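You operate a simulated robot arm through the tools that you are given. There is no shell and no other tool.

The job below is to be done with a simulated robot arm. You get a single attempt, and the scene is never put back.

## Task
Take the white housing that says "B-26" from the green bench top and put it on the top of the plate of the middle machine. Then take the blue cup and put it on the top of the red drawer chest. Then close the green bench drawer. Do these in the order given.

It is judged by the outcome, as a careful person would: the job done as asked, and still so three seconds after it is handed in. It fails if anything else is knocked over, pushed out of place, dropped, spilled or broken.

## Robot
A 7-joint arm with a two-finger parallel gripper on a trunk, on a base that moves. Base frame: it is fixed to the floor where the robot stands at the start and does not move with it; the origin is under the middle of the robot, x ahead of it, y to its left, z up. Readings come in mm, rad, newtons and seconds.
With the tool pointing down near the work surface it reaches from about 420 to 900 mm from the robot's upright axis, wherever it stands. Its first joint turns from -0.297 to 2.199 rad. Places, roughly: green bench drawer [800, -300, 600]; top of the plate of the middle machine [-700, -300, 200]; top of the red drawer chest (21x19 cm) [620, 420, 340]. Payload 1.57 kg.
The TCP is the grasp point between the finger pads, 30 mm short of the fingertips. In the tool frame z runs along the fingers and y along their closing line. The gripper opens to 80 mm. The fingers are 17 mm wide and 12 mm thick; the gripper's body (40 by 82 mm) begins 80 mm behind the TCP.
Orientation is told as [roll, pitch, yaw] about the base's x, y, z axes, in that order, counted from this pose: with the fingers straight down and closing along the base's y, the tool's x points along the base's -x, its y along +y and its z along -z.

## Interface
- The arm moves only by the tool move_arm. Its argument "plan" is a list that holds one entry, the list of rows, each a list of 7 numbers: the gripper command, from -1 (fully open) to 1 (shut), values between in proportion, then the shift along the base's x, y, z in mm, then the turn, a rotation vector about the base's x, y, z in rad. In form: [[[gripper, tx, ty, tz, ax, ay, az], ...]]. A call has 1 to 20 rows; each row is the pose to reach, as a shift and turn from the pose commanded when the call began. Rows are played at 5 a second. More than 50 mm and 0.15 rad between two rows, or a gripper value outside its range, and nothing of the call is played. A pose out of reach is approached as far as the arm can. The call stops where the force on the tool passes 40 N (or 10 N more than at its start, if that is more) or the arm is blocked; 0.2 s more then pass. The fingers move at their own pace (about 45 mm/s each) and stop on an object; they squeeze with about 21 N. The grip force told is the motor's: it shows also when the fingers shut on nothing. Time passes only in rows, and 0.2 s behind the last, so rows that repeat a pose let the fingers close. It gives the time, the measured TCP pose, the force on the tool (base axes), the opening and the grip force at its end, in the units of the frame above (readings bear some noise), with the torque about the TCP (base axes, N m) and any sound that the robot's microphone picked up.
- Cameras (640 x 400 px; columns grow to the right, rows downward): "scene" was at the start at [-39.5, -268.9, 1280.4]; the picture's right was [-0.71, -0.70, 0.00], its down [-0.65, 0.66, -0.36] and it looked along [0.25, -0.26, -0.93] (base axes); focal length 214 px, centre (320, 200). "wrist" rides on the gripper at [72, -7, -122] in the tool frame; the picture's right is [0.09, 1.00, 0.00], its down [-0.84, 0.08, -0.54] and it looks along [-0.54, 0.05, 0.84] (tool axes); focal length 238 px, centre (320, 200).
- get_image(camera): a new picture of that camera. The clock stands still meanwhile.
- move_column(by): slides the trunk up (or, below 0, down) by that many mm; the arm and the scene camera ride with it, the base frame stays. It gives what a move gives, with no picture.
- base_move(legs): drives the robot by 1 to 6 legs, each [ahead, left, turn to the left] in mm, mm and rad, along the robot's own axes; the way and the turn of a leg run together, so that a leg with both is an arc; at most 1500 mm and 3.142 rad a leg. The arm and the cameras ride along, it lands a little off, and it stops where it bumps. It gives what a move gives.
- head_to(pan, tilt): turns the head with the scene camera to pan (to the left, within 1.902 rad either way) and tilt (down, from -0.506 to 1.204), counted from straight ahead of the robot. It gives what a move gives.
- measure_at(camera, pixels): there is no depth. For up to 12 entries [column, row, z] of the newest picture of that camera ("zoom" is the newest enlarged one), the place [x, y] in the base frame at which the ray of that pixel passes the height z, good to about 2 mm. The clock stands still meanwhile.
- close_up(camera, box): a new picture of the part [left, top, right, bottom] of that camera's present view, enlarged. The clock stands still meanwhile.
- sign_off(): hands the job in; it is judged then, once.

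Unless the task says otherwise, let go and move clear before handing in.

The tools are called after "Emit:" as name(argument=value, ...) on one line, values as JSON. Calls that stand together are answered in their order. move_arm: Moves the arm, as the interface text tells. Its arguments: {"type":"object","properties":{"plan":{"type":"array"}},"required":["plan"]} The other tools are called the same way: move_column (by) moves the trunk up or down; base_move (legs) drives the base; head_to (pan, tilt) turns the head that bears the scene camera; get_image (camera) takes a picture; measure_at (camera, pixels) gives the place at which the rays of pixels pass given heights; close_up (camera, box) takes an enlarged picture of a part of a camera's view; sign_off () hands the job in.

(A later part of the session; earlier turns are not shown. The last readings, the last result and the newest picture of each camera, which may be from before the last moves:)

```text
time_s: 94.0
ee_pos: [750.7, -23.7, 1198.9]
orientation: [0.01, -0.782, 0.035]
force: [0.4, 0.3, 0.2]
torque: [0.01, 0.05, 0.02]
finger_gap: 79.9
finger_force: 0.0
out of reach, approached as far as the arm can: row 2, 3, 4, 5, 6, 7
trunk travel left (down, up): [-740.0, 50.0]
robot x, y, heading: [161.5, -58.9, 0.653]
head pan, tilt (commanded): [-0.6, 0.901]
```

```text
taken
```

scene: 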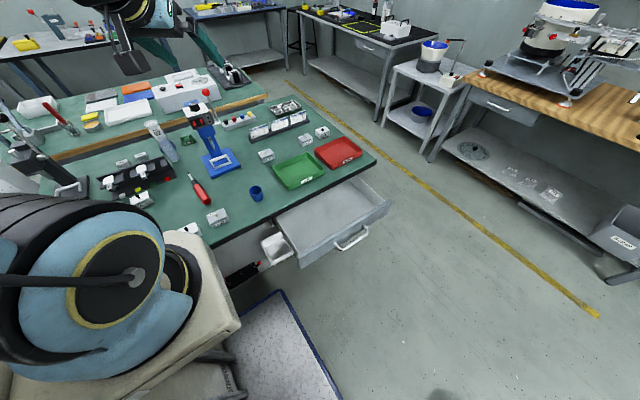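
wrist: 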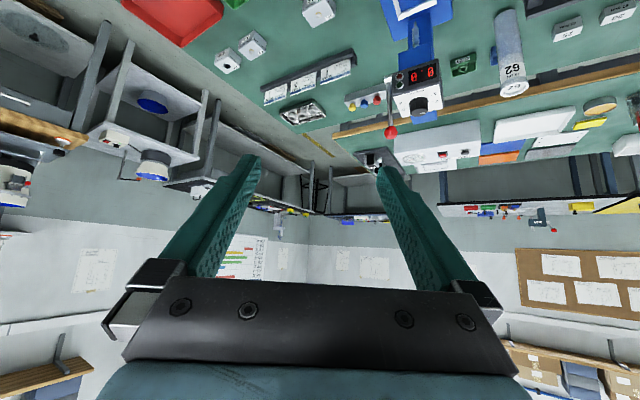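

The arm reached the 45° tilt but had to sit further out ((751,-24,1199)). I'll move down in steps towards a pre-grasp point on the slanted line behind the cup, checking reach on the way.

Emit:
move_arm(plan=[[[-1, -4, -2, -40, 0, 0, 0], [-1, -8, -4, -80, 0, 0, 0], [-1, -12, -6, -120, 0, 0, 0], [-1, -16, -8, -160, 0, 0, 0], [-1, -20, -10, -200, 0, 0, 0], [-1, -20, -10, -200, 0, 0, 0]]])

Emit:
get_image(camera="wrist")

Emit:
get_image(camera="scene")

```text
time_s: 95.4
ee_pos: [822.7, -31.0, 999.0]
orientation: [0.007, -0.785, 0.037]
force: [-0.2, -0.2, -0.5]
torque: [0.0, -0.02, 0.0]
finger_gap: 80.1
finger_force: 0.1
out of reach, approached as far as the arm can: row 1, 2, 3, 4, 5, 6
trunk travel left (down, up): [-740.0, 50.0]
robot x, y, heading: [160.9, -54.7, 0.651]
head pan, tilt (commanded): [-0.6, 0.901]
```

```text
taken
```

wrist: 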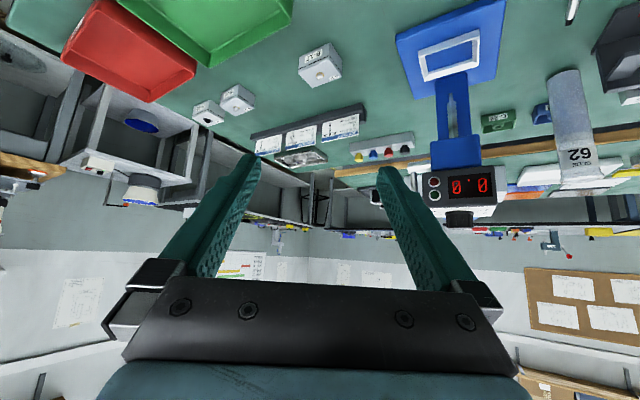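

```text
taken
```

scene: 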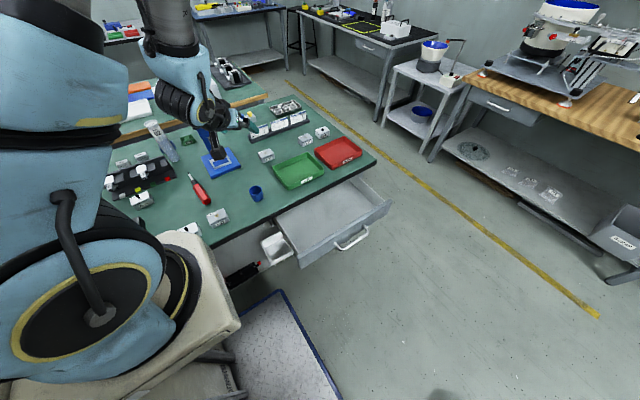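

At this trunk height the 45° tilt can't be had close in (it needs radius ≥ 660 mm at z 1000). A lower trunk should ease that: I'll bring the hand up and test whether the equivalent poses 400 mm higher are reachable.

Emit:
move_arm(plan=[[[-1, 0, 0, 40, 0, 0, 0], [-1, -10, 0, 80, 0, 0, 0], [-1, -20, 0, 120, 0, 0, 0], [-1, -30, 0, 160, 0, 0, 0], [-1, -40, -2, 171, 0, 0, 0], [-1, -40, -2, 171, 0, 0, 0]]])

Emit:
move_arm(plan=[[[-1, -20, -2, 15, 0, 0, 0], [-1, -40, -4, 40, 0, 0, 0], [-1, -60, -6, 70, 0, 0, 0], [-1, -74, -8, 78, 0, 0, 0], [-1, -74, -8, 78, 0, 0, 0]]])

```text
time_s: 96.8
ee_pos: [782.3, -30.9, 1170.8]
orientation: [0.008, -0.783, 0.034]
force: [-0.3, 0.0, 0.6]
torque: [0.02, 0.02, 0.05]
finger_gap: 80.0
finger_force: 0.0
trunk travel left (down, up): [-740.0, 50.0]
robot x, y, heading: [161.6, -59.5, 0.65]
head pan, tilt (commanded): [-0.6, 0.901]
```

```text
time_s: 98.0
ee_pos: [745.0, -35.2, 1208.7]
orientation: [0.01, -0.783, 0.034]
force: [-0.5, 0.2, -0.1]
torque: [0.02, 0.01, -0.03]
finger_gap: 80.2
finger_force: 0.0
out of reach, approached as far as the arm can: row 3, 4, 5
trunk travel left (down, up): [-740.0, 50.0]
robot x, y, heading: [159.0, -60.9, 0.652]
head pan, tilt (commanded): [-0.6, 0.901]
```

The grasp-equivalent pose (782,-31,1170) is reachable, so a trunk 400 mm lower will do. I'll put the hand at (788,-37,1270) first, so that after the trunk comes down it hovers about 100 mm above the grasp height.

Emit:
move_arm(plan=[[[-1, 14, 0, 20, 0, 0, 0], [-1, 28, -1, 40, 0, 0, 0], [-1, 43, -1.5, 62, 0, 0, 0], [-1, 43, -1.5, 62, 0, 0, 0]]])

Emit:
move_column(by=-200)

Emit:
get_image(camera="scene")

Emit:
get_image(camera="wrist")

```text
time_s: 99.0
ee_pos: [786.1, -36.5, 1269.9]
orientation: [0.008, -0.782, 0.036]
force: [-0.4, -0.2, -1.6]
torque: [0.03, -0.03, 0.0]
finger_gap: 80.1
finger_force: 0.1
trunk travel left (down, up): [-740.0, 50.0]
robot x, y, heading: [162.2, -58.0, 0.656]
head pan, tilt (commanded): [-0.6, 0.901]
```

```text
time_s: 101.2
ee_pos: [786.4, -36.6, 1069.6]
orientation: [0.01, -0.784, 0.034]
force: [-0.1, 0.2, -0.4]
torque: [-0.01, -0.03, -0.01]
finger_gap: 80.1
finger_force: 0.0
trunk travel left (down, up): [-540.0, 250.0]
robot x, y, heading: [165.0, -60.7, 0.652]
head pan, tilt (commanded): [-0.6, 0.901]
```

```text
taken
```

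scene: 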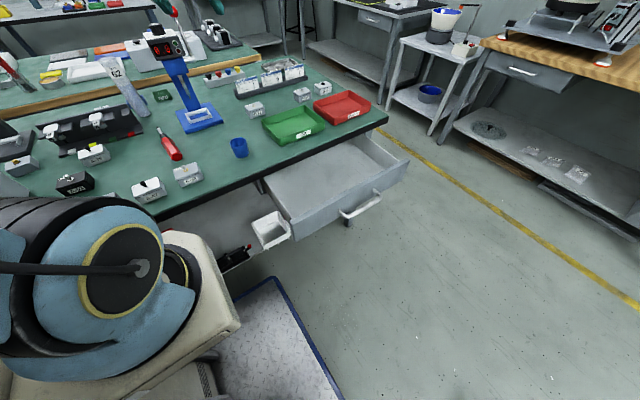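

```text
taken
```

wrist: 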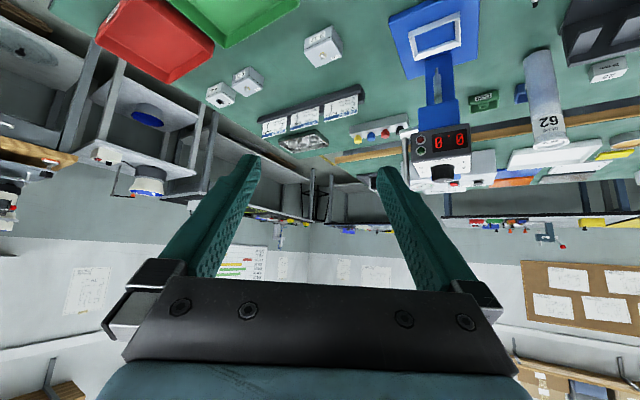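

I'll check how far my own carriage (beige, corner near scene (215,243)) reaches towards the bench edge before lowering further.

Emit:
close_up(camera="scene", box=[0, 180, 320, 400])

Emit:
measure_at(camera="scene", pixels=[[200, 236, 800], [200, 236, 700], [200, 236, 600], [238, 320, 800], [238, 320, 700], [238, 320, 600], [278, 279, 150]])

```text
1.82 times, centred on (160, 290) of scene
```

zoom: 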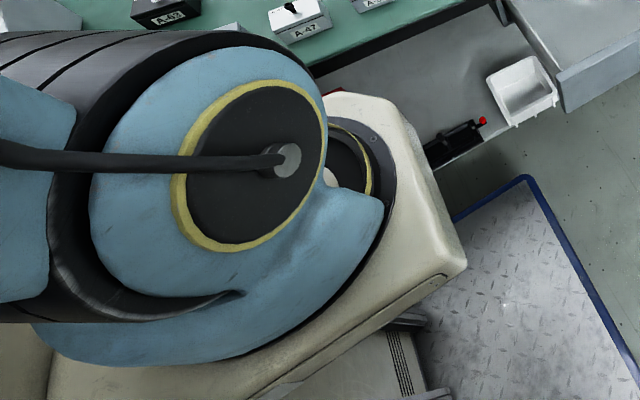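

```text
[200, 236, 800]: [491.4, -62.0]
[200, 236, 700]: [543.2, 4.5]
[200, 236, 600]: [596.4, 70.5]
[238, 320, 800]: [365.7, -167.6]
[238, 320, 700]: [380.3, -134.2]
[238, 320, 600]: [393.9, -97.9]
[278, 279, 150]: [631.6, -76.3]
```

The carriage must be at z ≥ 770 now (it still has 540 mm to travel above the deck), which puts its front near n≈360–380, well short of the bench edge at 510. I'll lower another 200 mm.

Emit:
move_column(by=-200)

Emit:
get_image(camera="scene")

Emit:
get_image(camera="wrist")

```text
time_s: 103.4
ee_pos: [786.4, -35.2, 869.7]
orientation: [0.011, -0.783, 0.035]
force: [0.6, 0.0, -0.1]
torque: [-0.02, 0.0, -0.02]
finger_gap: 79.9
finger_force: 0.0
trunk travel left (down, up): [-340.0, 450.0]
robot x, y, heading: [163.0, -58.2, 0.651]
head pan, tilt (commanded): [-0.6, 0.901]
```

```text
taken
```

scene: 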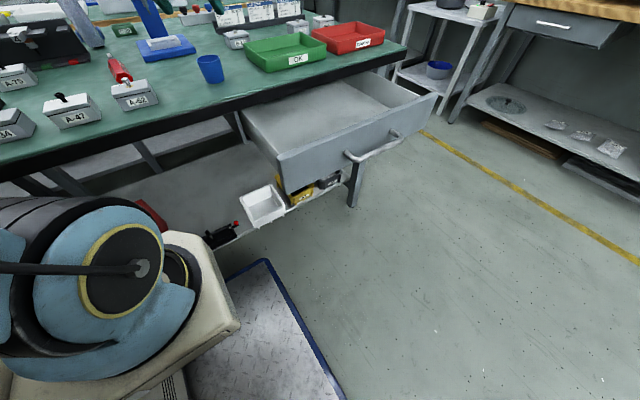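

```text
taken
```

wrist: 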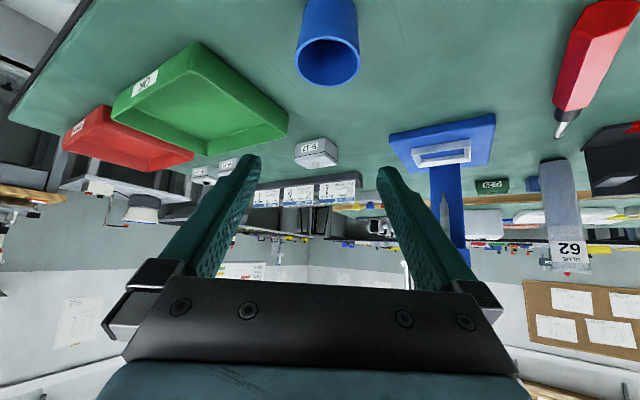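

The cup is at wrist (328,50), matching the predicted (327,66) for a hand straight above it. I'll come down to about 800 and look again.

Emit:
head_to(pan=-0.55, tilt=0.45)

Emit:
move_arm(plan=[[[-1, 0.5, 0, -25, 0, 0, 0], [-1, 1, -0.5, -50, 0, 0, 0], [-1, 1.5, -0.5, -70, 0, 0, 0], [-1, 1.5, -0.5, -70, 0, 0, 0]]])

Emit:
get_image(camera="wrist")

Emit:
get_image(camera="scene")

```text
time_s: 104.3
ee_pos: [786.3, -36.9, 869.7]
orientation: [0.01, -0.784, 0.035]
force: [-0.2, -0.4, -0.4]
torque: [0.02, 0.0, 0.03]
finger_gap: 79.9
finger_force: 0.0
trunk travel left (down, up): [-340.0, 450.0]
robot x, y, heading: [162.6, -61.0, 0.658]
head pan, tilt (commanded): [-0.55, 0.45]
```

```text
time_s: 105.3
ee_pos: [787.7, -34.9, 798.2]
orientation: [0.01, -0.783, 0.035]
force: [-0.5, -0.1, 0.2]
torque: [0.02, 0.02, -0.01]
finger_gap: 79.9
finger_force: 0.1
trunk travel left (down, up): [-340.0, 450.0]
robot x, y, heading: [164.0, -58.7, 0.651]
head pan, tilt (commanded): [-0.55, 0.45]
```

```text
taken
```

wrist: 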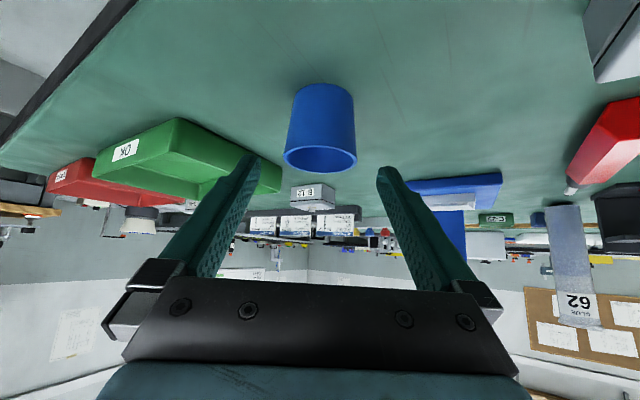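

```text
taken
```

scene: 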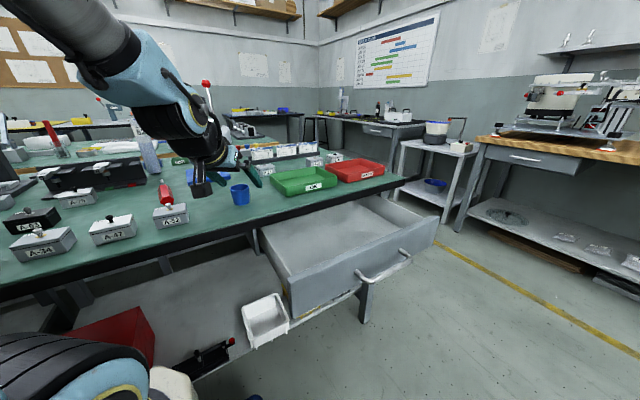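

Emit:
close_up(camera="scene", box=[150, 120, 310, 240])

```text
3.33 times, centred on (230, 180) of scene
```

zoom: 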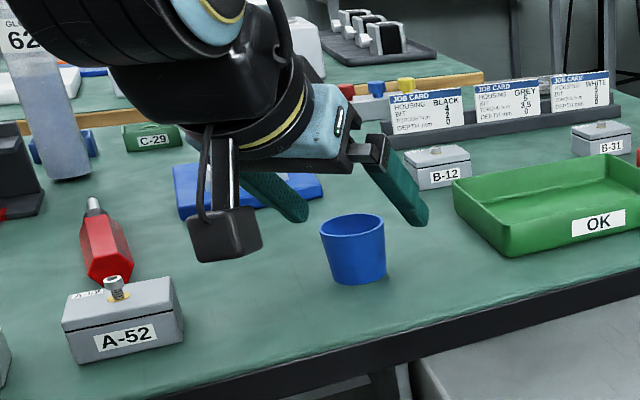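

The hand is lined up with the cup (wrist col 320) and the camera box clears A-52 by about 100 mm. I'll come down to TCP z ≈ 773 and then close.

Emit:
move_arm(plan=[[[-1, 0, -1, -10, 0, 0, 0], [-1, 0, -1, -18, 0, 0, 0], [-1, 0, -1, -25, 0, 0, 0], [-1, 0, -1, -25, 0, 0, 0]]])

Emit:
get_image(camera="wrist")

Emit:
close_up(camera="scene", box=[180, 140, 280, 220])

```text
time_s: 106.3
ee_pos: [787.6, -36.5, 773.9]
orientation: [0.011, -0.786, 0.037]
force: [0.6, 0.4, 0.1]
torque: [0.03, -0.01, -0.01]
finger_gap: 80.2
finger_force: 0.0
trunk travel left (down, up): [-340.0, 450.0]
robot x, y, heading: [162.5, -55.4, 0.656]
head pan, tilt (commanded): [-0.55, 0.45]
```

```text
taken
```

wrist: 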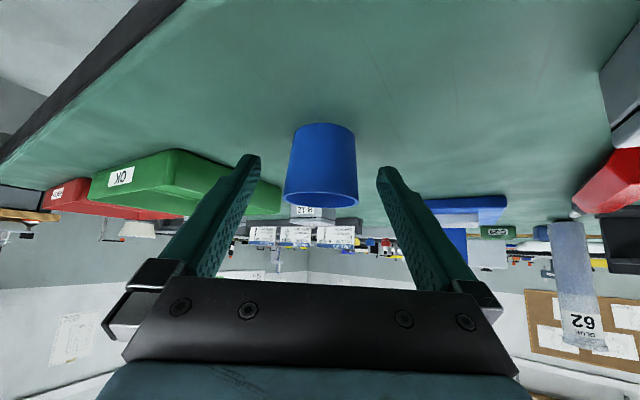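

```text
5.00 times, centred on (230, 180) of scene
```

zoom: 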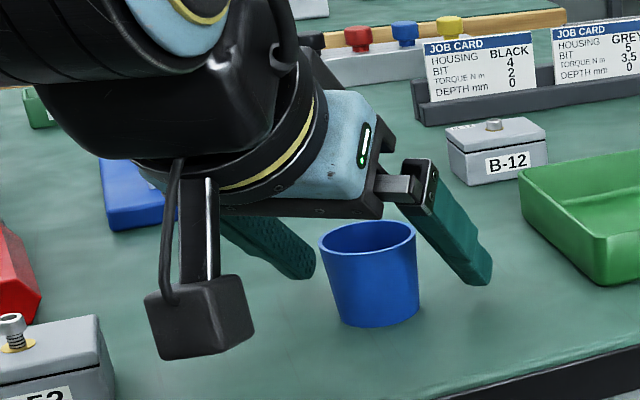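

The cup sits midway between the fingers (cols 285–357 between 260 and 378), with the rim at the TCP as predicted. Closing now.

Emit:
move_arm(plan=[[[-0.5, 0, 0, 0, 0, 0, 0], [0, 0, 0, 0, 0, 0, 0], [0.5, 0, 0, 0, 0, 0, 0], [1, 0, 0, 0, 0, 0, 0], [1, 0, 0, 0, 0, 0, 0], [1, 0, 0, 0, 0, 0, 0], [1, 0, 0, 0, 0, 0, 0]]])

Emit:
get_image(camera="wrist")

Emit:
close_up(camera="scene", box=[180, 140, 280, 220])

```text
time_s: 107.9
ee_pos: [789.3, -37.3, 772.9]
orientation: [0.011, -0.783, 0.035]
force: [-0.2, 0.0, 0.6]
torque: [-0.02, -0.01, 0.0]
finger_gap: 42.8
finger_force: 20.6
trunk travel left (down, up): [-340.0, 450.0]
robot x, y, heading: [165.3, -57.6, 0.654]
head pan, tilt (commanded): [-0.55, 0.45]
```

```text
taken
```

wrist: 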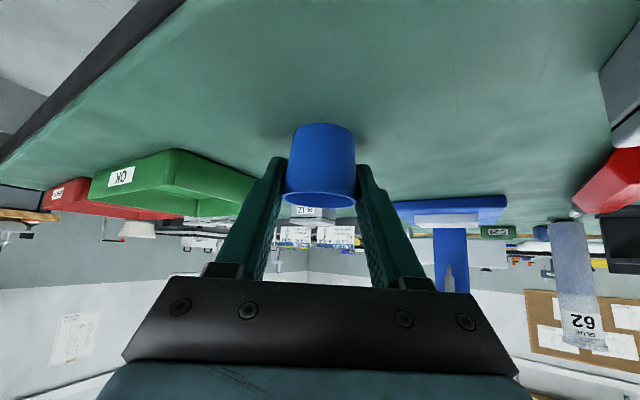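

```text
5.00 times, centred on (230, 180) of scene
```

zoom: 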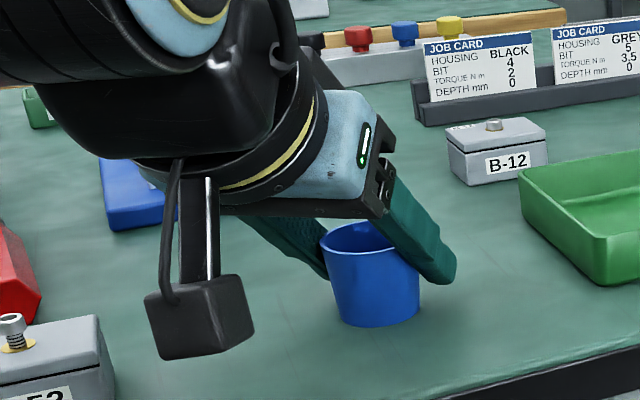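

The cup is gripped (42.8 mm, 21 N). I'll lift it 100 mm straight up and check that it hangs upright.

Emit:
move_arm(plan=[[[1, 0, 0, 5, 0, 0, 0], [1, 0, 0, 15, 0, 0, 0], [1, 0, 0, 35, 0, 0, 0], [1, 0, 0, 60, 0, 0, 0], [1, 0, 0, 90, 0, 0, 0], [1, 0, 0, 110, 0, 0, 0], [1, 0, 0, 110, 0, 0, 0]]])

Emit:
get_image(camera="wrist")

Emit:
get_image(camera="scene")

```text
time_s: 109.5
ee_pos: [787.6, -37.0, 883.5]
orientation: [0.008, -0.782, 0.035]
force: [-0.3, 1.2, -0.3]
torque: [0.03, 0.03, -0.01]
finger_gap: 42.8
finger_force: 20.9
trunk travel left (down, up): [-340.0, 450.0]
robot x, y, heading: [163.3, -59.1, 0.654]
head pan, tilt (commanded): [-0.55, 0.45]
```

```text
taken
```

wrist: 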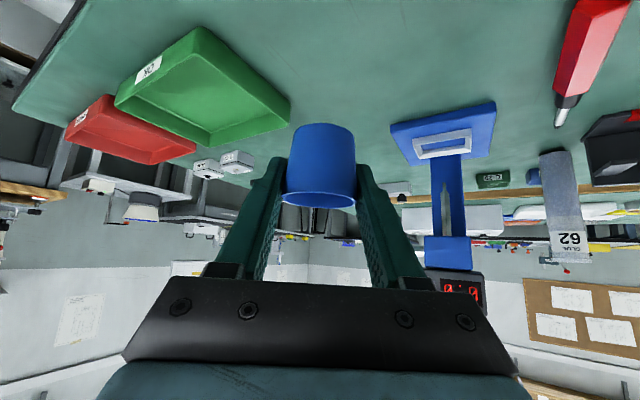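

```text
taken
```

scene: 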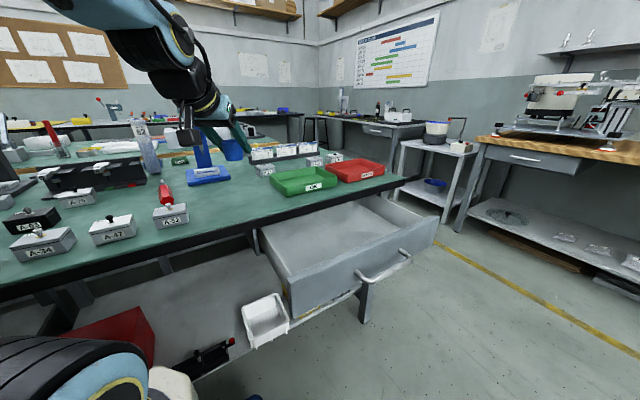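

The cup is held upright and clear. I'll back the base off about 120 mm and slide left about 148 mm, staying short of the machine's floor cables, so the cup can be lowered in front of the bench edge.

Emit:
base_move(legs=[[-121, 0, 0], [0, 148, 0]])

Emit:
get_image(camera="wrist")

Emit:
get_image(camera="scene")

```text
time_s: 110.6
ee_pos: [729.3, -68.9, 884.0]
orientation: [0.007, -0.785, 0.049]
force: [-0.4, 0.4, -0.3]
torque: [0.02, 0.03, -0.01]
finger_gap: 43.1
finger_force: 20.8
trunk travel left (down, up): [-340.0, 450.0]
robot x, y, heading: [106.8, -93.1, 0.669]
head pan, tilt (commanded): [-0.55, 0.45]
stopped in leg 1: the robot was blocked; the commanded pose is now the measured one
```

```text
taken
```

wrist: 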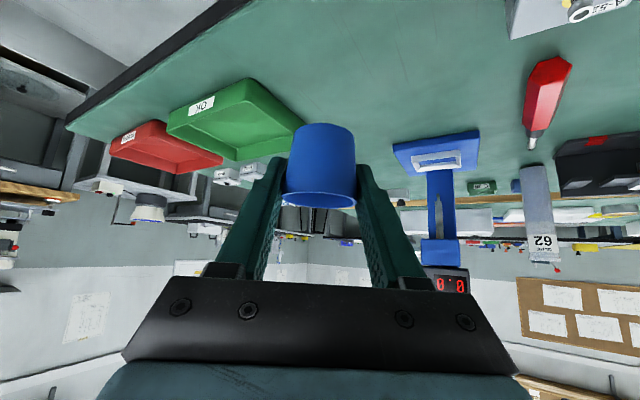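

```text
taken
```

scene: 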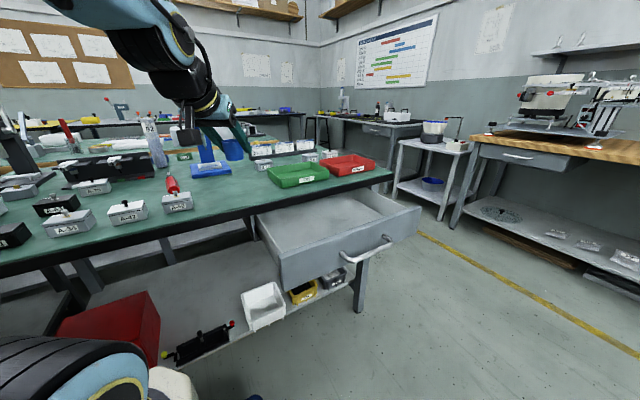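

The base was blocked while backing: its rear-right corner must have met the plate machine's near corner (I should have slid left first). I'll ease forward off it, then slide left, and check that the machine hasn't moved.

Emit:
base_move(legs=[[40, 0, 0], [0, 145, 0]])

Emit:
head_to(pan=-1.9, tilt=0.75)

Emit:
get_image(camera="scene")

```text
time_s: 112.4
ee_pos: [671.3, 68.8, 884.7]
orientation: [0.009, -0.784, 0.044]
force: [0.3, -0.7, -0.8]
torque: [-0.05, 0.04, 0.02]
finger_gap: 43.0
finger_force: 20.7
trunk travel left (down, up): [-340.0, 450.0]
robot x, y, heading: [49.6, 43.6, 0.667]
head pan, tilt (commanded): [-0.55, 0.45]
```

```text
time_s: 113.9
ee_pos: [670.7, 68.4, 884.9]
orientation: [0.01, -0.787, 0.043]
force: [0.4, 0.6, -0.3]
torque: [0.02, -0.03, 0.05]
finger_gap: 42.9
finger_force: 21.3
trunk travel left (down, up): [-340.0, 450.0]
robot x, y, heading: [49.4, 41.1, 0.662]
head pan, tilt (commanded): [-1.901, 0.75]
```

```text
taken
```

scene: 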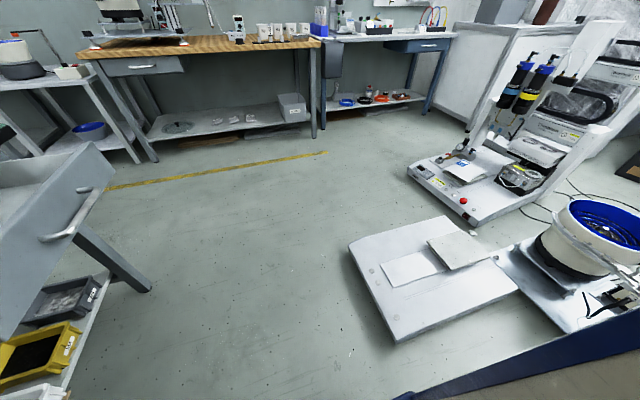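

The plate machine looks as before; I'll measure its corners against the earlier values ((-20,-562) and (240…255,-900…-927)).

Emit:
close_up(camera="scene", box=[330, 210, 530, 350])

Emit:
measure_at(camera="scene", pixels=[[396, 343, 0], [396, 338, 80], [349, 256, 0], [349, 246, 80], [518, 291, 80], [446, 216, 80]])

```text
2.86 times, centred on (430, 280) of scene
```

zoom: 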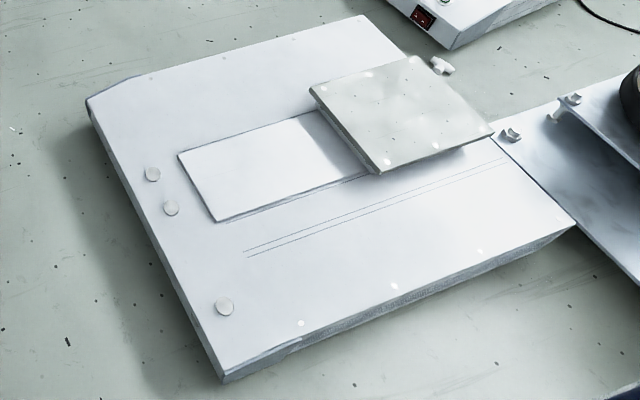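

```text
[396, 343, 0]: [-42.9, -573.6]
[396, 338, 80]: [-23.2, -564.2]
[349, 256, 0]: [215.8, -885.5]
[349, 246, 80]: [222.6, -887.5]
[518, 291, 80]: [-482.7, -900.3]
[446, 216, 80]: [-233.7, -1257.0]
```

The corners agree with before within the measuring error, so the machine wasn't moved. Now from t≈-3 I can back up safely by 85 mm.

Emit:
base_move(legs=[[-85, 0, -0.01]])

Emit:
head_to(pan=-0.5, tilt=0.5)

Emit:
get_image(camera="scene")

```text
time_s: 115.0
ee_pos: [605.0, 11.8, 884.4]
orientation: [0.01, -0.785, 0.036]
force: [-0.2, 0.5, 0.6]
torque: [0.0, 0.03, 0.01]
finger_gap: 42.8
finger_force: 20.8
trunk travel left (down, up): [-340.0, 450.0]
robot x, y, heading: [-19.5, -9.8, 0.656]
head pan, tilt (commanded): [-1.901, 0.75]
```

```text
time_s: 116.5
ee_pos: [605.4, 11.5, 884.7]
orientation: [0.009, -0.786, 0.035]
force: [-0.5, 0.8, 0.1]
torque: [0.01, 0.02, 0.01]
finger_gap: 42.8
finger_force: 21.1
trunk travel left (down, up): [-340.0, 450.0]
robot x, y, heading: [-19.1, -13.1, 0.656]
head pan, tilt (commanded): [-0.499, 0.499]
```

```text
taken
```

scene: 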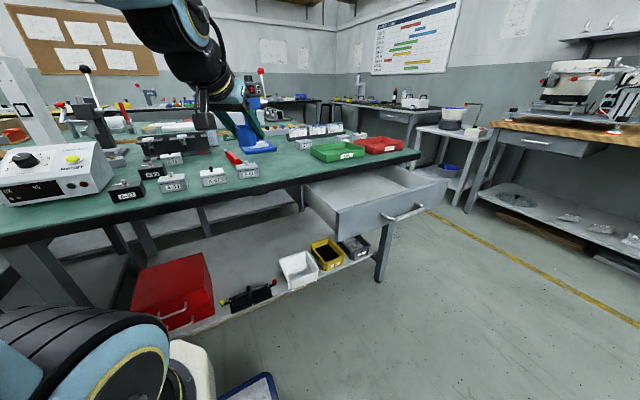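

A clear view now under the bench: the red chest at (170,285), with free space above it. I'll zoom in to fix its top's height and corners.

Emit:
close_up(camera="scene", box=[90, 200, 290, 340])

```text
2.86 times, centred on (190, 270) of scene
```

zoom: 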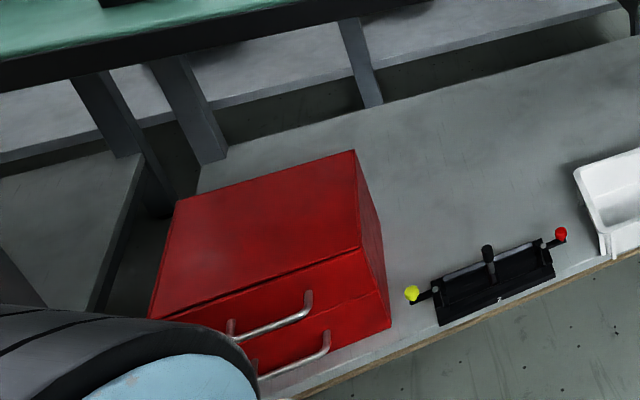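

Emit:
measure_at(camera="scene", pixels=[[204.7, 286.4, 320], [204.7, 286.4, 340], [204.7, 286.4, 360], [202.2, 252.5, 340], [139.7, 270, 340], [129.9, 311.3, 340], [202.2, 252.5, 330], [139.7, 270, 330], [129.9, 311.3, 330], [204.7, 286.4, 330]])

```text
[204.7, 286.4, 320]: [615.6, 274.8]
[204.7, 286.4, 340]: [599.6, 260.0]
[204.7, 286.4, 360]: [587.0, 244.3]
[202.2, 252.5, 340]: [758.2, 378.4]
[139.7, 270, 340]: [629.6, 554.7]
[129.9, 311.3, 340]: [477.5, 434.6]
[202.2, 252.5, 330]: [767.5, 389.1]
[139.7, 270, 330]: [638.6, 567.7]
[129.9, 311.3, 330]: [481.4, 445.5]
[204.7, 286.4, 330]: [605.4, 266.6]
```

Chest top: corners (600,260), (758,378), (630,555), (478,435) at z≈342; I'll set the cup down at about (596,388), 65 mm in from the front edge. First I swing the arm slightly right so that the cup clears the bench edge, then lower the trunk.

Emit:
move_arm(plan=[[[1, -5, -22, 0, 0, 0, -0.036], [1, -10, -44, 0, 0, 0, -0.072], [1, -15, -66, 0, 0, 0, -0.108], [1, -20, -88, 0, 0, 0, -0.143], [1, -20, -88, 0, 0, 0, -0.143]]])

Emit:
get_image(camera="scene")

Emit:
get_image(camera="wrist")

```text
time_s: 117.7
ee_pos: [595.8, -73.4, 876.3]
orientation: [0.01, -0.784, -0.108]
force: [0.6, 0.1, -0.5]
torque: [-0.03, 0.01, -0.03]
finger_gap: 42.9
finger_force: 21.3
out of reach, approached as far as the arm can: row 2, 3, 4, 5
trunk travel left (down, up): [-340.0, 450.0]
robot x, y, heading: [-20.4, -12.1, 0.657]
head pan, tilt (commanded): [-0.499, 0.499]
```

```text
taken
```

scene: 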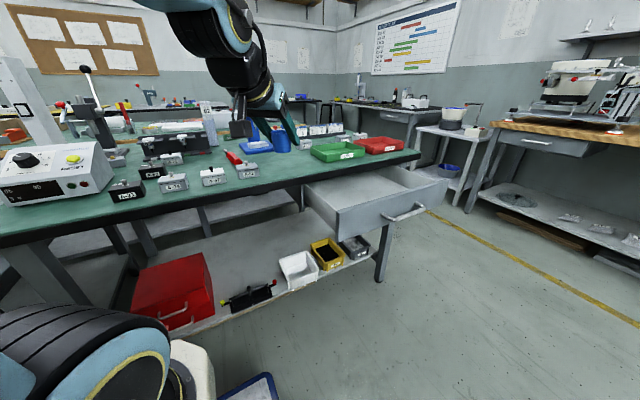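

```text
taken
```

wrist: 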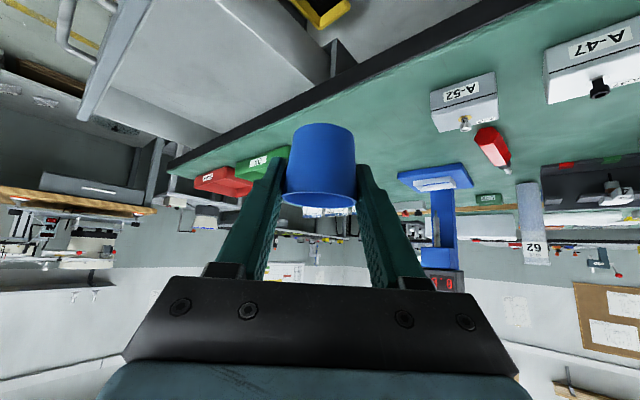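

The arm stopped at (596,-73,876), which is n≈428, t≈421: already 57 mm clear of the bench edge and 60 mm clear of the drawer. So I'll lower the trunk from here, in two steps with a look between.

Emit:
move_column(by=-170)

Emit:
get_image(camera="wrist")

Emit:
get_image(camera="scene")

```text
time_s: 119.6
ee_pos: [595.3, -73.7, 708.1]
orientation: [0.011, -0.785, -0.108]
force: [-0.3, -0.5, -0.9]
torque: [0.01, 0.0, 0.0]
finger_gap: 42.6
finger_force: 21.1
trunk travel left (down, up): [-170.0, 620.0]
robot x, y, heading: [-14.8, -9.9, 0.655]
head pan, tilt (commanded): [-0.499, 0.499]
```

```text
taken
```

wrist: 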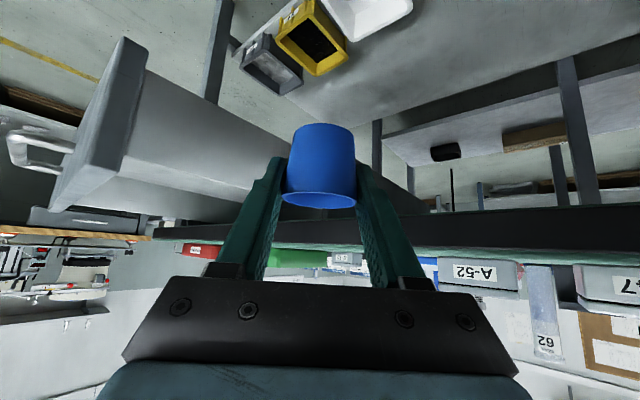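

```text
taken
```

scene: 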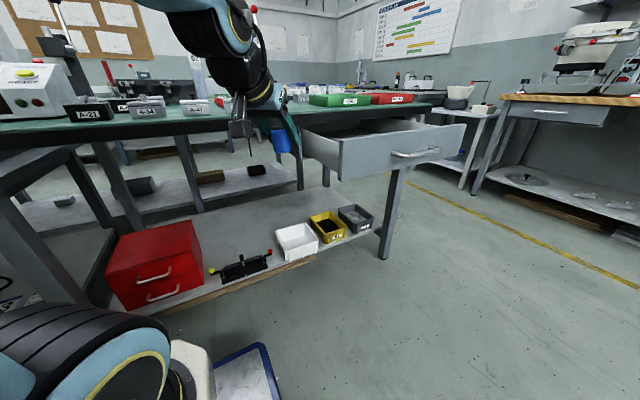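

Going well: the cup hangs in front of the bench edge with the drawer to its right. I'll lower the remaining 165 mm.

Emit:
move_column(by=-165)

Emit:
get_image(camera="wrist")

Emit:
get_image(camera="scene")

```text
time_s: 121.5
ee_pos: [594.7, -72.4, 542.0]
orientation: [0.01, -0.785, -0.108]
force: [-0.1, 0.8, 0.4]
torque: [-0.02, -0.02, -0.02]
finger_gap: 42.7
finger_force: 21.1
trunk travel left (down, up): [-5.0, 785.0]
robot x, y, heading: [-16.1, -10.3, 0.659]
head pan, tilt (commanded): [-0.499, 0.499]
```

```text
taken
```

wrist: 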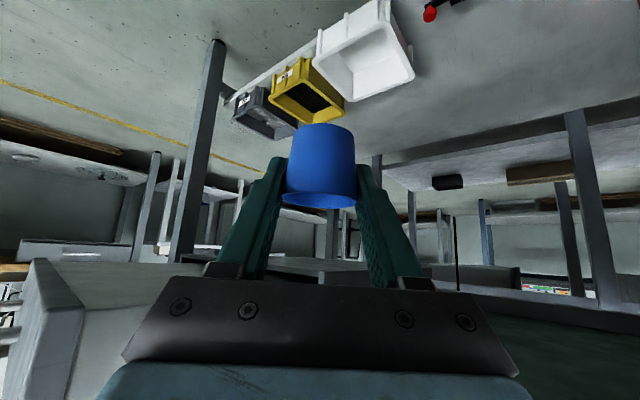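

```text
taken
```

scene: 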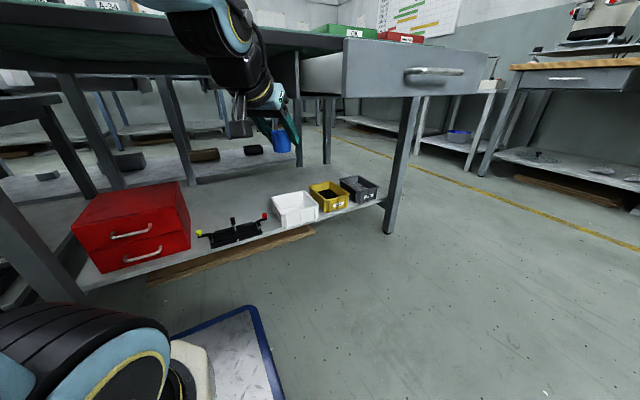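

The whole space under the bench is visible: chest at (130,235), front bench leg at its left. I'll check how low the bench top's front edge hangs before moving in.

Emit:
close_up(camera="scene", box=[60, 0, 320, 160])

Emit:
measure_at(camera="scene", pixels=[[150, 38, 680], [150, 38, 700], [150, 38, 720], [90, 46, 680], [90, 46, 700], [90, 46, 720]])

```text
2.46 times, centred on (190, 80) of scene
```

zoom: 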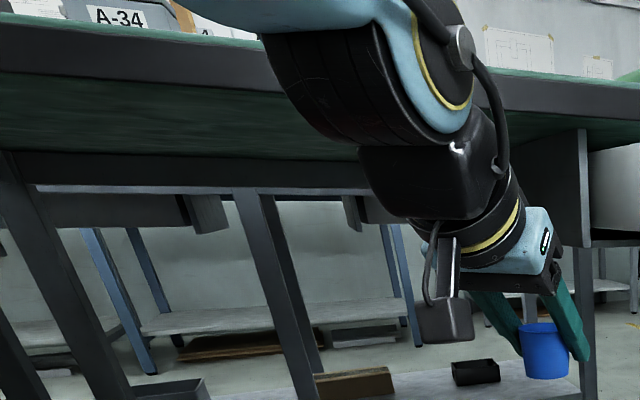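

```text
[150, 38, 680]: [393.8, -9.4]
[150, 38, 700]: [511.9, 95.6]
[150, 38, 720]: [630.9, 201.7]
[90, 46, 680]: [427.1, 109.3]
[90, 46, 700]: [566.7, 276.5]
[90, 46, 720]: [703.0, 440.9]
```

The bench top's front edge bottoms out at about z 706, leaving good room. I'll go down and swing in under the bench in stages: first to about (596,143,410), still to the right of the chest, then look.

Emit:
move_arm(plan=[[[1, 0.6, 8.7, -31, 0, 0, 0.0165], [1, 1.2, 17.5, -62, 0, 0, 0.033], [1, 1.8, 26.2, -92, 0, 0, 0.0495], [1, 1.8, 64, -100, 0, 0, 0.11], [1, 1.8, 102, -108, 0, 0, 0.171], [1, 1.7, 140, -116, 0, 0, 0.232], [1, 1.7, 178, -124, 0, 0, 0.293], [1, 1.7, 215, -132, 0, 0, 0.353], [1, 1.7, 215, -132, 0, 0, 0.353]]])

Emit:
get_image(camera="wrist")

Emit:
get_image(camera="scene")

```text
time_s: 123.5
ee_pos: [595.0, 141.4, 410.2]
orientation: [0.009, -0.785, 0.247]
force: [0.6, 0.7, 0.1]
torque: [-0.01, 0.01, -0.02]
finger_gap: 42.5
finger_force: 21.3
trunk travel left (down, up): [-5.0, 785.0]
robot x, y, heading: [-20.7, -12.4, 0.661]
head pan, tilt (commanded): [-0.499, 0.499]
```

```text
taken
```

wrist: 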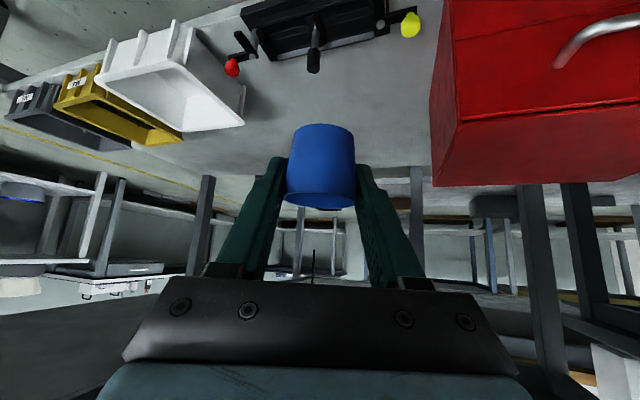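

```text
taken
```

scene: 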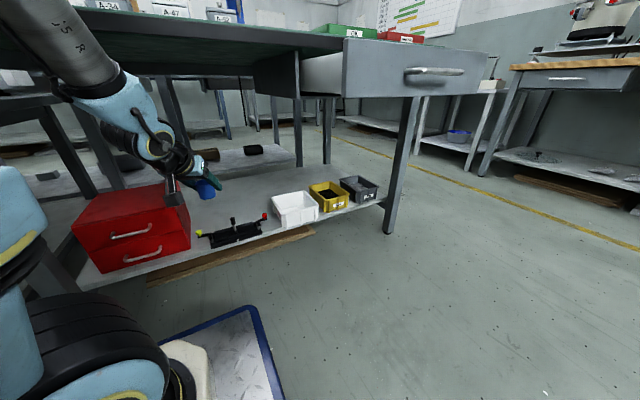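

Emit:
close_up(camera="scene", box=[0, 0, 260, 300])

```text
1.33 times, centred on (130, 150) of scene
```

zoom: 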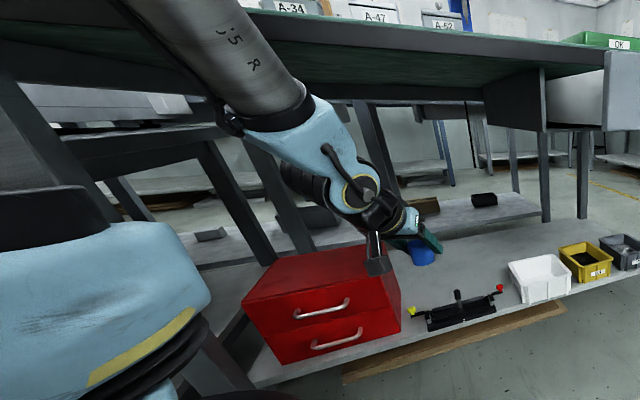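

I'll compute where the grey forearm runs relative to the bench edge (plane of the arm), using a few rays.

Emit:
measure_at(camera="scene", pixels=[[103.7, 82.3, 500], [103.7, 82.3, 400], [51, 14.7, 700], [51, 14.7, 800], [160, 146, 400], [160, 146, 300], [75, 20, 700], [75, 20, 800], [128, 80, 500], [128, 80, 400]])

```text
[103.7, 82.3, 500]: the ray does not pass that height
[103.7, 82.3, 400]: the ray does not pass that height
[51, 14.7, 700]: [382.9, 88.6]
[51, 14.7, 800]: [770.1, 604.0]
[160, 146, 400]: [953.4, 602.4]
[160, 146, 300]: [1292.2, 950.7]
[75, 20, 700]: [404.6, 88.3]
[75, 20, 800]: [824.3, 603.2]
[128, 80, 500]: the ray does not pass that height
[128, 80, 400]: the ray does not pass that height
```

The forearm now runs about 150 mm in front of the bench edge at z 700, sloping about 59°. To keep more clearance when I reach in, I'll back the base 50 mm so the arm stretches flatter (nothing behind within that distance).

Emit:
base_move(legs=[[-50, 0, 0]])

Emit:
get_image(camera="wrist")

```text
time_s: 124.4
ee_pos: [556.3, 110.1, 410.7]
orientation: [0.01, -0.784, 0.246]
force: [0.7, -0.5, 0.1]
torque: [0.0, -0.02, 0.05]
finger_gap: 42.7
finger_force: 21.3
trunk travel left (down, up): [-5.0, 785.0]
robot x, y, heading: [-60.6, -43.6, 0.653]
head pan, tilt (commanded): [-0.499, 0.499]
```

```text
taken
```

wrist: 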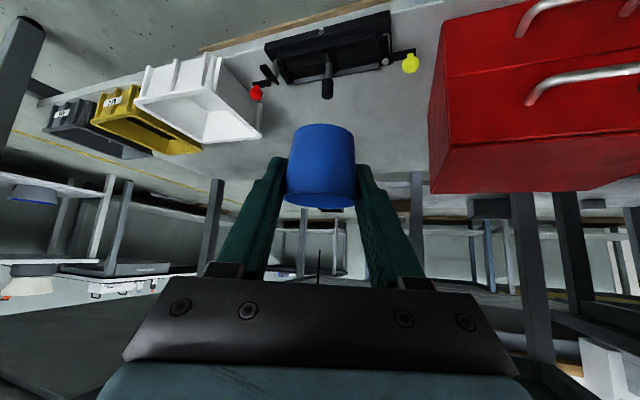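

I'll carry on inwards towards the chest's front-right corner, keeping the cup's bottom at about z 370, and check the clearances.

Emit:
move_arm(plan=[[[1, 5.7, 36.4, -2, 0, 0, 0.0475], [1, 11.4, 72.8, -3, 0, 0, 0.095], [1, 17.1, 109, -4.5, 0, 0, 0.1425], [1, 22.8, 145.5, -5.7, 0, 0, 0.19], [1, 22.8, 145.5, -5.7, 0, 0, 0.19]]])

Emit:
get_image(camera="scene")

Emit:
get_image(camera="wrist")

Emit:
close_up(camera="scene", box=[0, 0, 260, 300])

```text
time_s: 125.6
ee_pos: [578.7, 256.8, 404.9]
orientation: [0.009, -0.786, 0.435]
force: [0.0, 0.3, -0.1]
torque: [-0.03, 0.03, -0.01]
finger_gap: 42.4
finger_force: 21.2
trunk travel left (down, up): [-5.0, 785.0]
robot x, y, heading: [-58.0, -38.9, 0.658]
head pan, tilt (commanded): [-0.499, 0.499]
```

```text
taken
```

scene: 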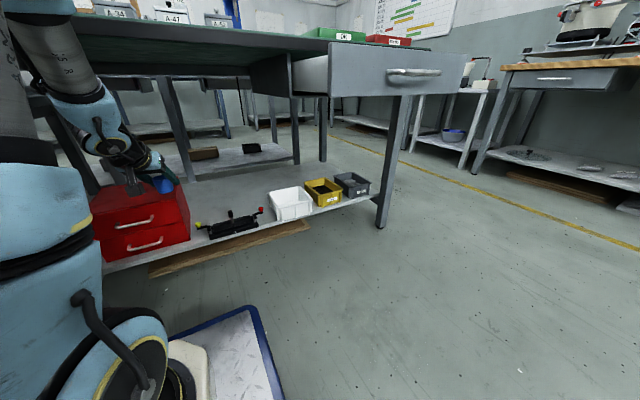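

```text
taken
```

wrist: 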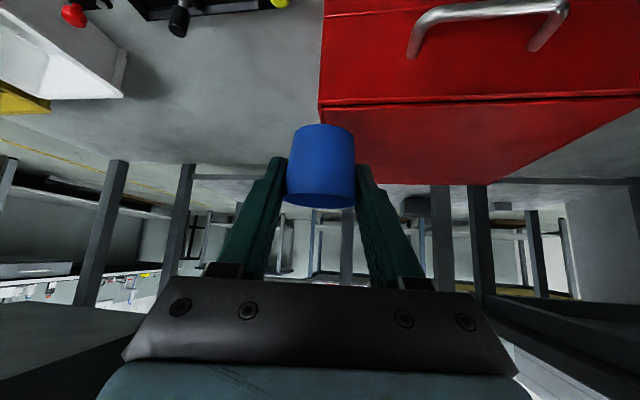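

```text
1.33 times, centred on (130, 150) of scene
```

zoom: 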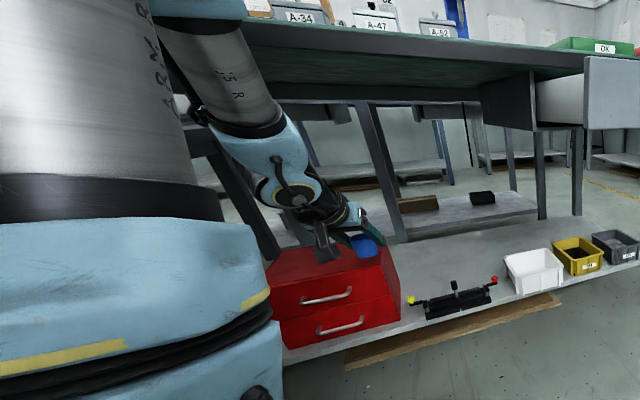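

I'll check the forearm's clearance to the bench edge again along the arm's plane.

Emit:
measure_at(camera="scene", pixels=[[72, 30, 700], [72, 30, 800], [36, 22, 700], [36, 22, 800], [66, 63.5, 650], [66, 63.5, 700], [101, 82, 640], [101, 82, 660]])

```text
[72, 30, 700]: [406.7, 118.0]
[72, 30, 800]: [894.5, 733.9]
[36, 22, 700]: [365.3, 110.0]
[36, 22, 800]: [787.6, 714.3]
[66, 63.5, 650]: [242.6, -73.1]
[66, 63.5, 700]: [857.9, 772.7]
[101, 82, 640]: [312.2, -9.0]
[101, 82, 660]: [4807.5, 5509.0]
```

The clearance between forearm and bench edge is hard to judge from one view, so I'll turn the head to view the forearm from a second direction and triangulate marks on it (the "J5 R" lettering).

Emit:
close_up(camera="scene", box=[20, 10, 140, 130])

Emit:
head_to(pan=0.6, tilt=0.2)

Emit:
get_image(camera="scene")

```text
3.33 times, centred on (80, 70) of scene
```

zoom: 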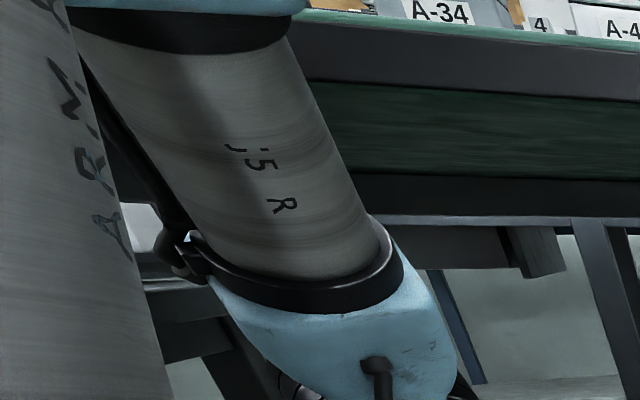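

```text
time_s: 127.0
ee_pos: [579.4, 257.2, 403.5]
orientation: [0.011, -0.784, 0.432]
force: [0.1, -1.2, -0.1]
torque: [-0.01, 0.04, 0.03]
finger_gap: 42.5
finger_force: 20.8
trunk travel left (down, up): [-5.0, 785.0]
robot x, y, heading: [-62.9, -43.4, 0.657]
head pan, tilt (commanded): [0.6, 0.201]
```

```text
taken
```

scene: 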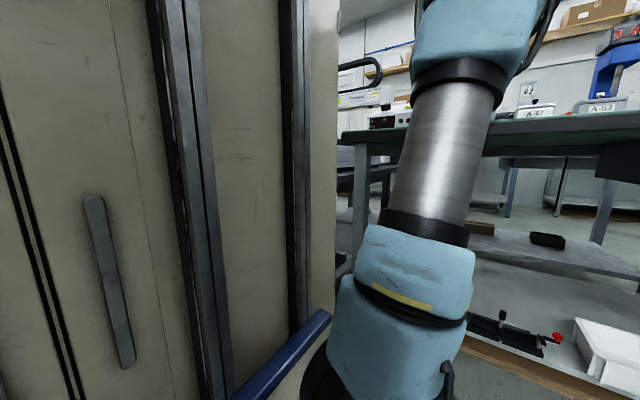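

The forearm hides behind the upper arm from here. I'll try a smaller pan for the second view.

Emit:
head_to(pan=0.05, tilt=0.1)

Emit:
get_image(camera="scene")

Emit:
close_up(camera="scene", box=[120, 80, 360, 280])

```text
time_s: 127.9
ee_pos: [579.5, 257.4, 403.2]
orientation: [0.01, -0.785, 0.433]
force: [0.7, 0.8, -0.6]
torque: [0.01, -0.02, -0.01]
finger_gap: 42.4
finger_force: 21.1
trunk travel left (down, up): [-5.0, 785.0]
robot x, y, heading: [-58.9, -39.1, 0.657]
head pan, tilt (commanded): [0.051, 0.099]
```

```text
taken
```

scene: 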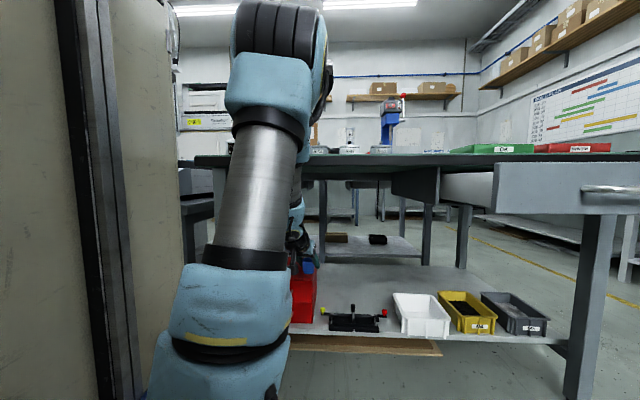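

```text
2.00 times, centred on (240, 180) of scene
```

zoom: 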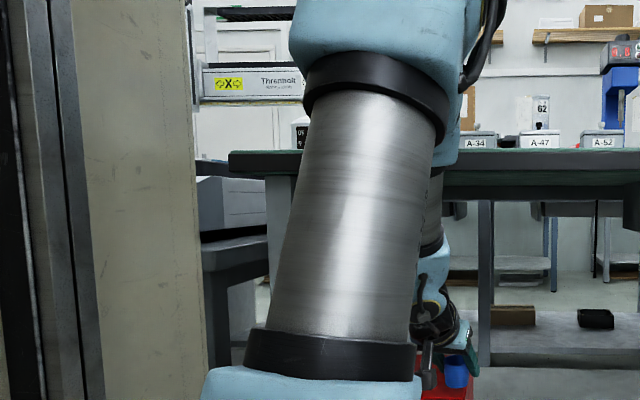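

I can see the wrist part and the ring at the forearm's lower end in both views. I'll take rays for that ring's right end and the wrist in this view.

Emit:
measure_at(camera="scene", pixels=[[302, 199, 600], [302, 199, 500], [200, 300, 600], [200, 300, 500], [400, 350, 500], [400, 350, 400], [308, 267, 400], [308, 267, 370]])

Emit:
close_up(camera="scene", box=[270, 130, 350, 290])

```text
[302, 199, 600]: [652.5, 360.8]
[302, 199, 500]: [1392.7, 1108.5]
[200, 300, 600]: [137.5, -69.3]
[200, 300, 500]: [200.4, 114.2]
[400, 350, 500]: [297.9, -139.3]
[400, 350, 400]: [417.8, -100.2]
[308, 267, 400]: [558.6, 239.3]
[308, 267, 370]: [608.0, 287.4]
```

```text
2.50 times, centred on (310, 210) of scene
```

zoom: 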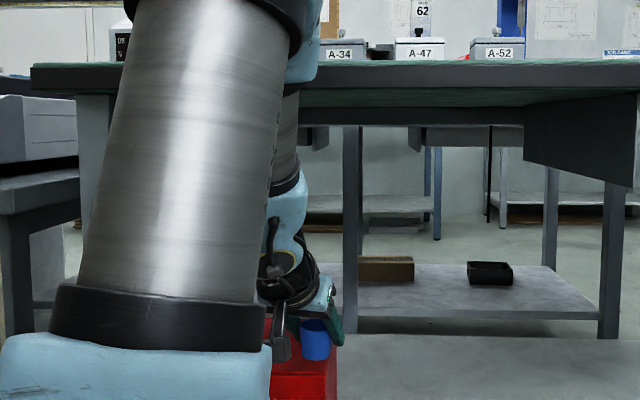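

Triangulating gives the forearm's axis about 90–130 mm in front of the bench edge at z 706, so there is room; to widen the margin I'll back the base another 35 mm (still over 100 mm from the machine behind) and set the cup down about 42 mm in from the chest's front edge.

Emit:
base_move(legs=[[-35, 0, 0]])

Emit:
head_to(pan=-0.4, tilt=0.4)

Emit:
get_image(camera="wrist")

Emit:
get_image(camera="scene")

```text
time_s: 128.8
ee_pos: [551.3, 234.7, 403.8]
orientation: [0.01, -0.785, 0.433]
force: [-0.1, -0.3, 0.5]
torque: [-0.02, -0.04, 0.0]
finger_gap: 42.2
finger_force: 21.0
trunk travel left (down, up): [-5.0, 785.0]
robot x, y, heading: [-89.1, -60.7, 0.651]
head pan, tilt (commanded): [0.051, 0.099]
```

```text
time_s: 129.7
ee_pos: [549.7, 235.6, 403.7]
orientation: [0.011, -0.784, 0.434]
force: [0.6, -0.6, -0.8]
torque: [0.01, 0.01, 0.0]
finger_gap: 42.3
finger_force: 21.2
trunk travel left (down, up): [-5.0, 785.0]
robot x, y, heading: [-84.7, -64.5, 0.657]
head pan, tilt (commanded): [-0.4, 0.4]
```

```text
taken
```

wrist: 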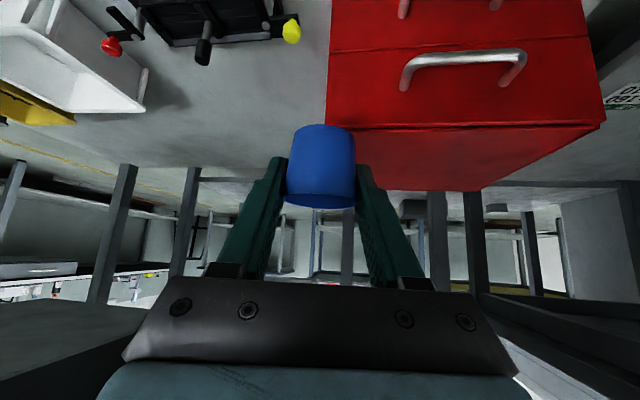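

```text
taken
```

scene: 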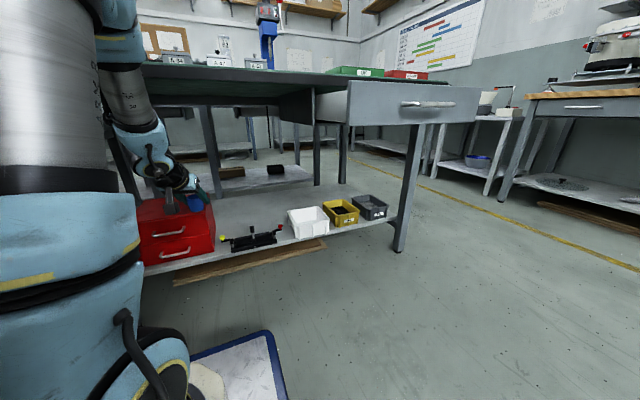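

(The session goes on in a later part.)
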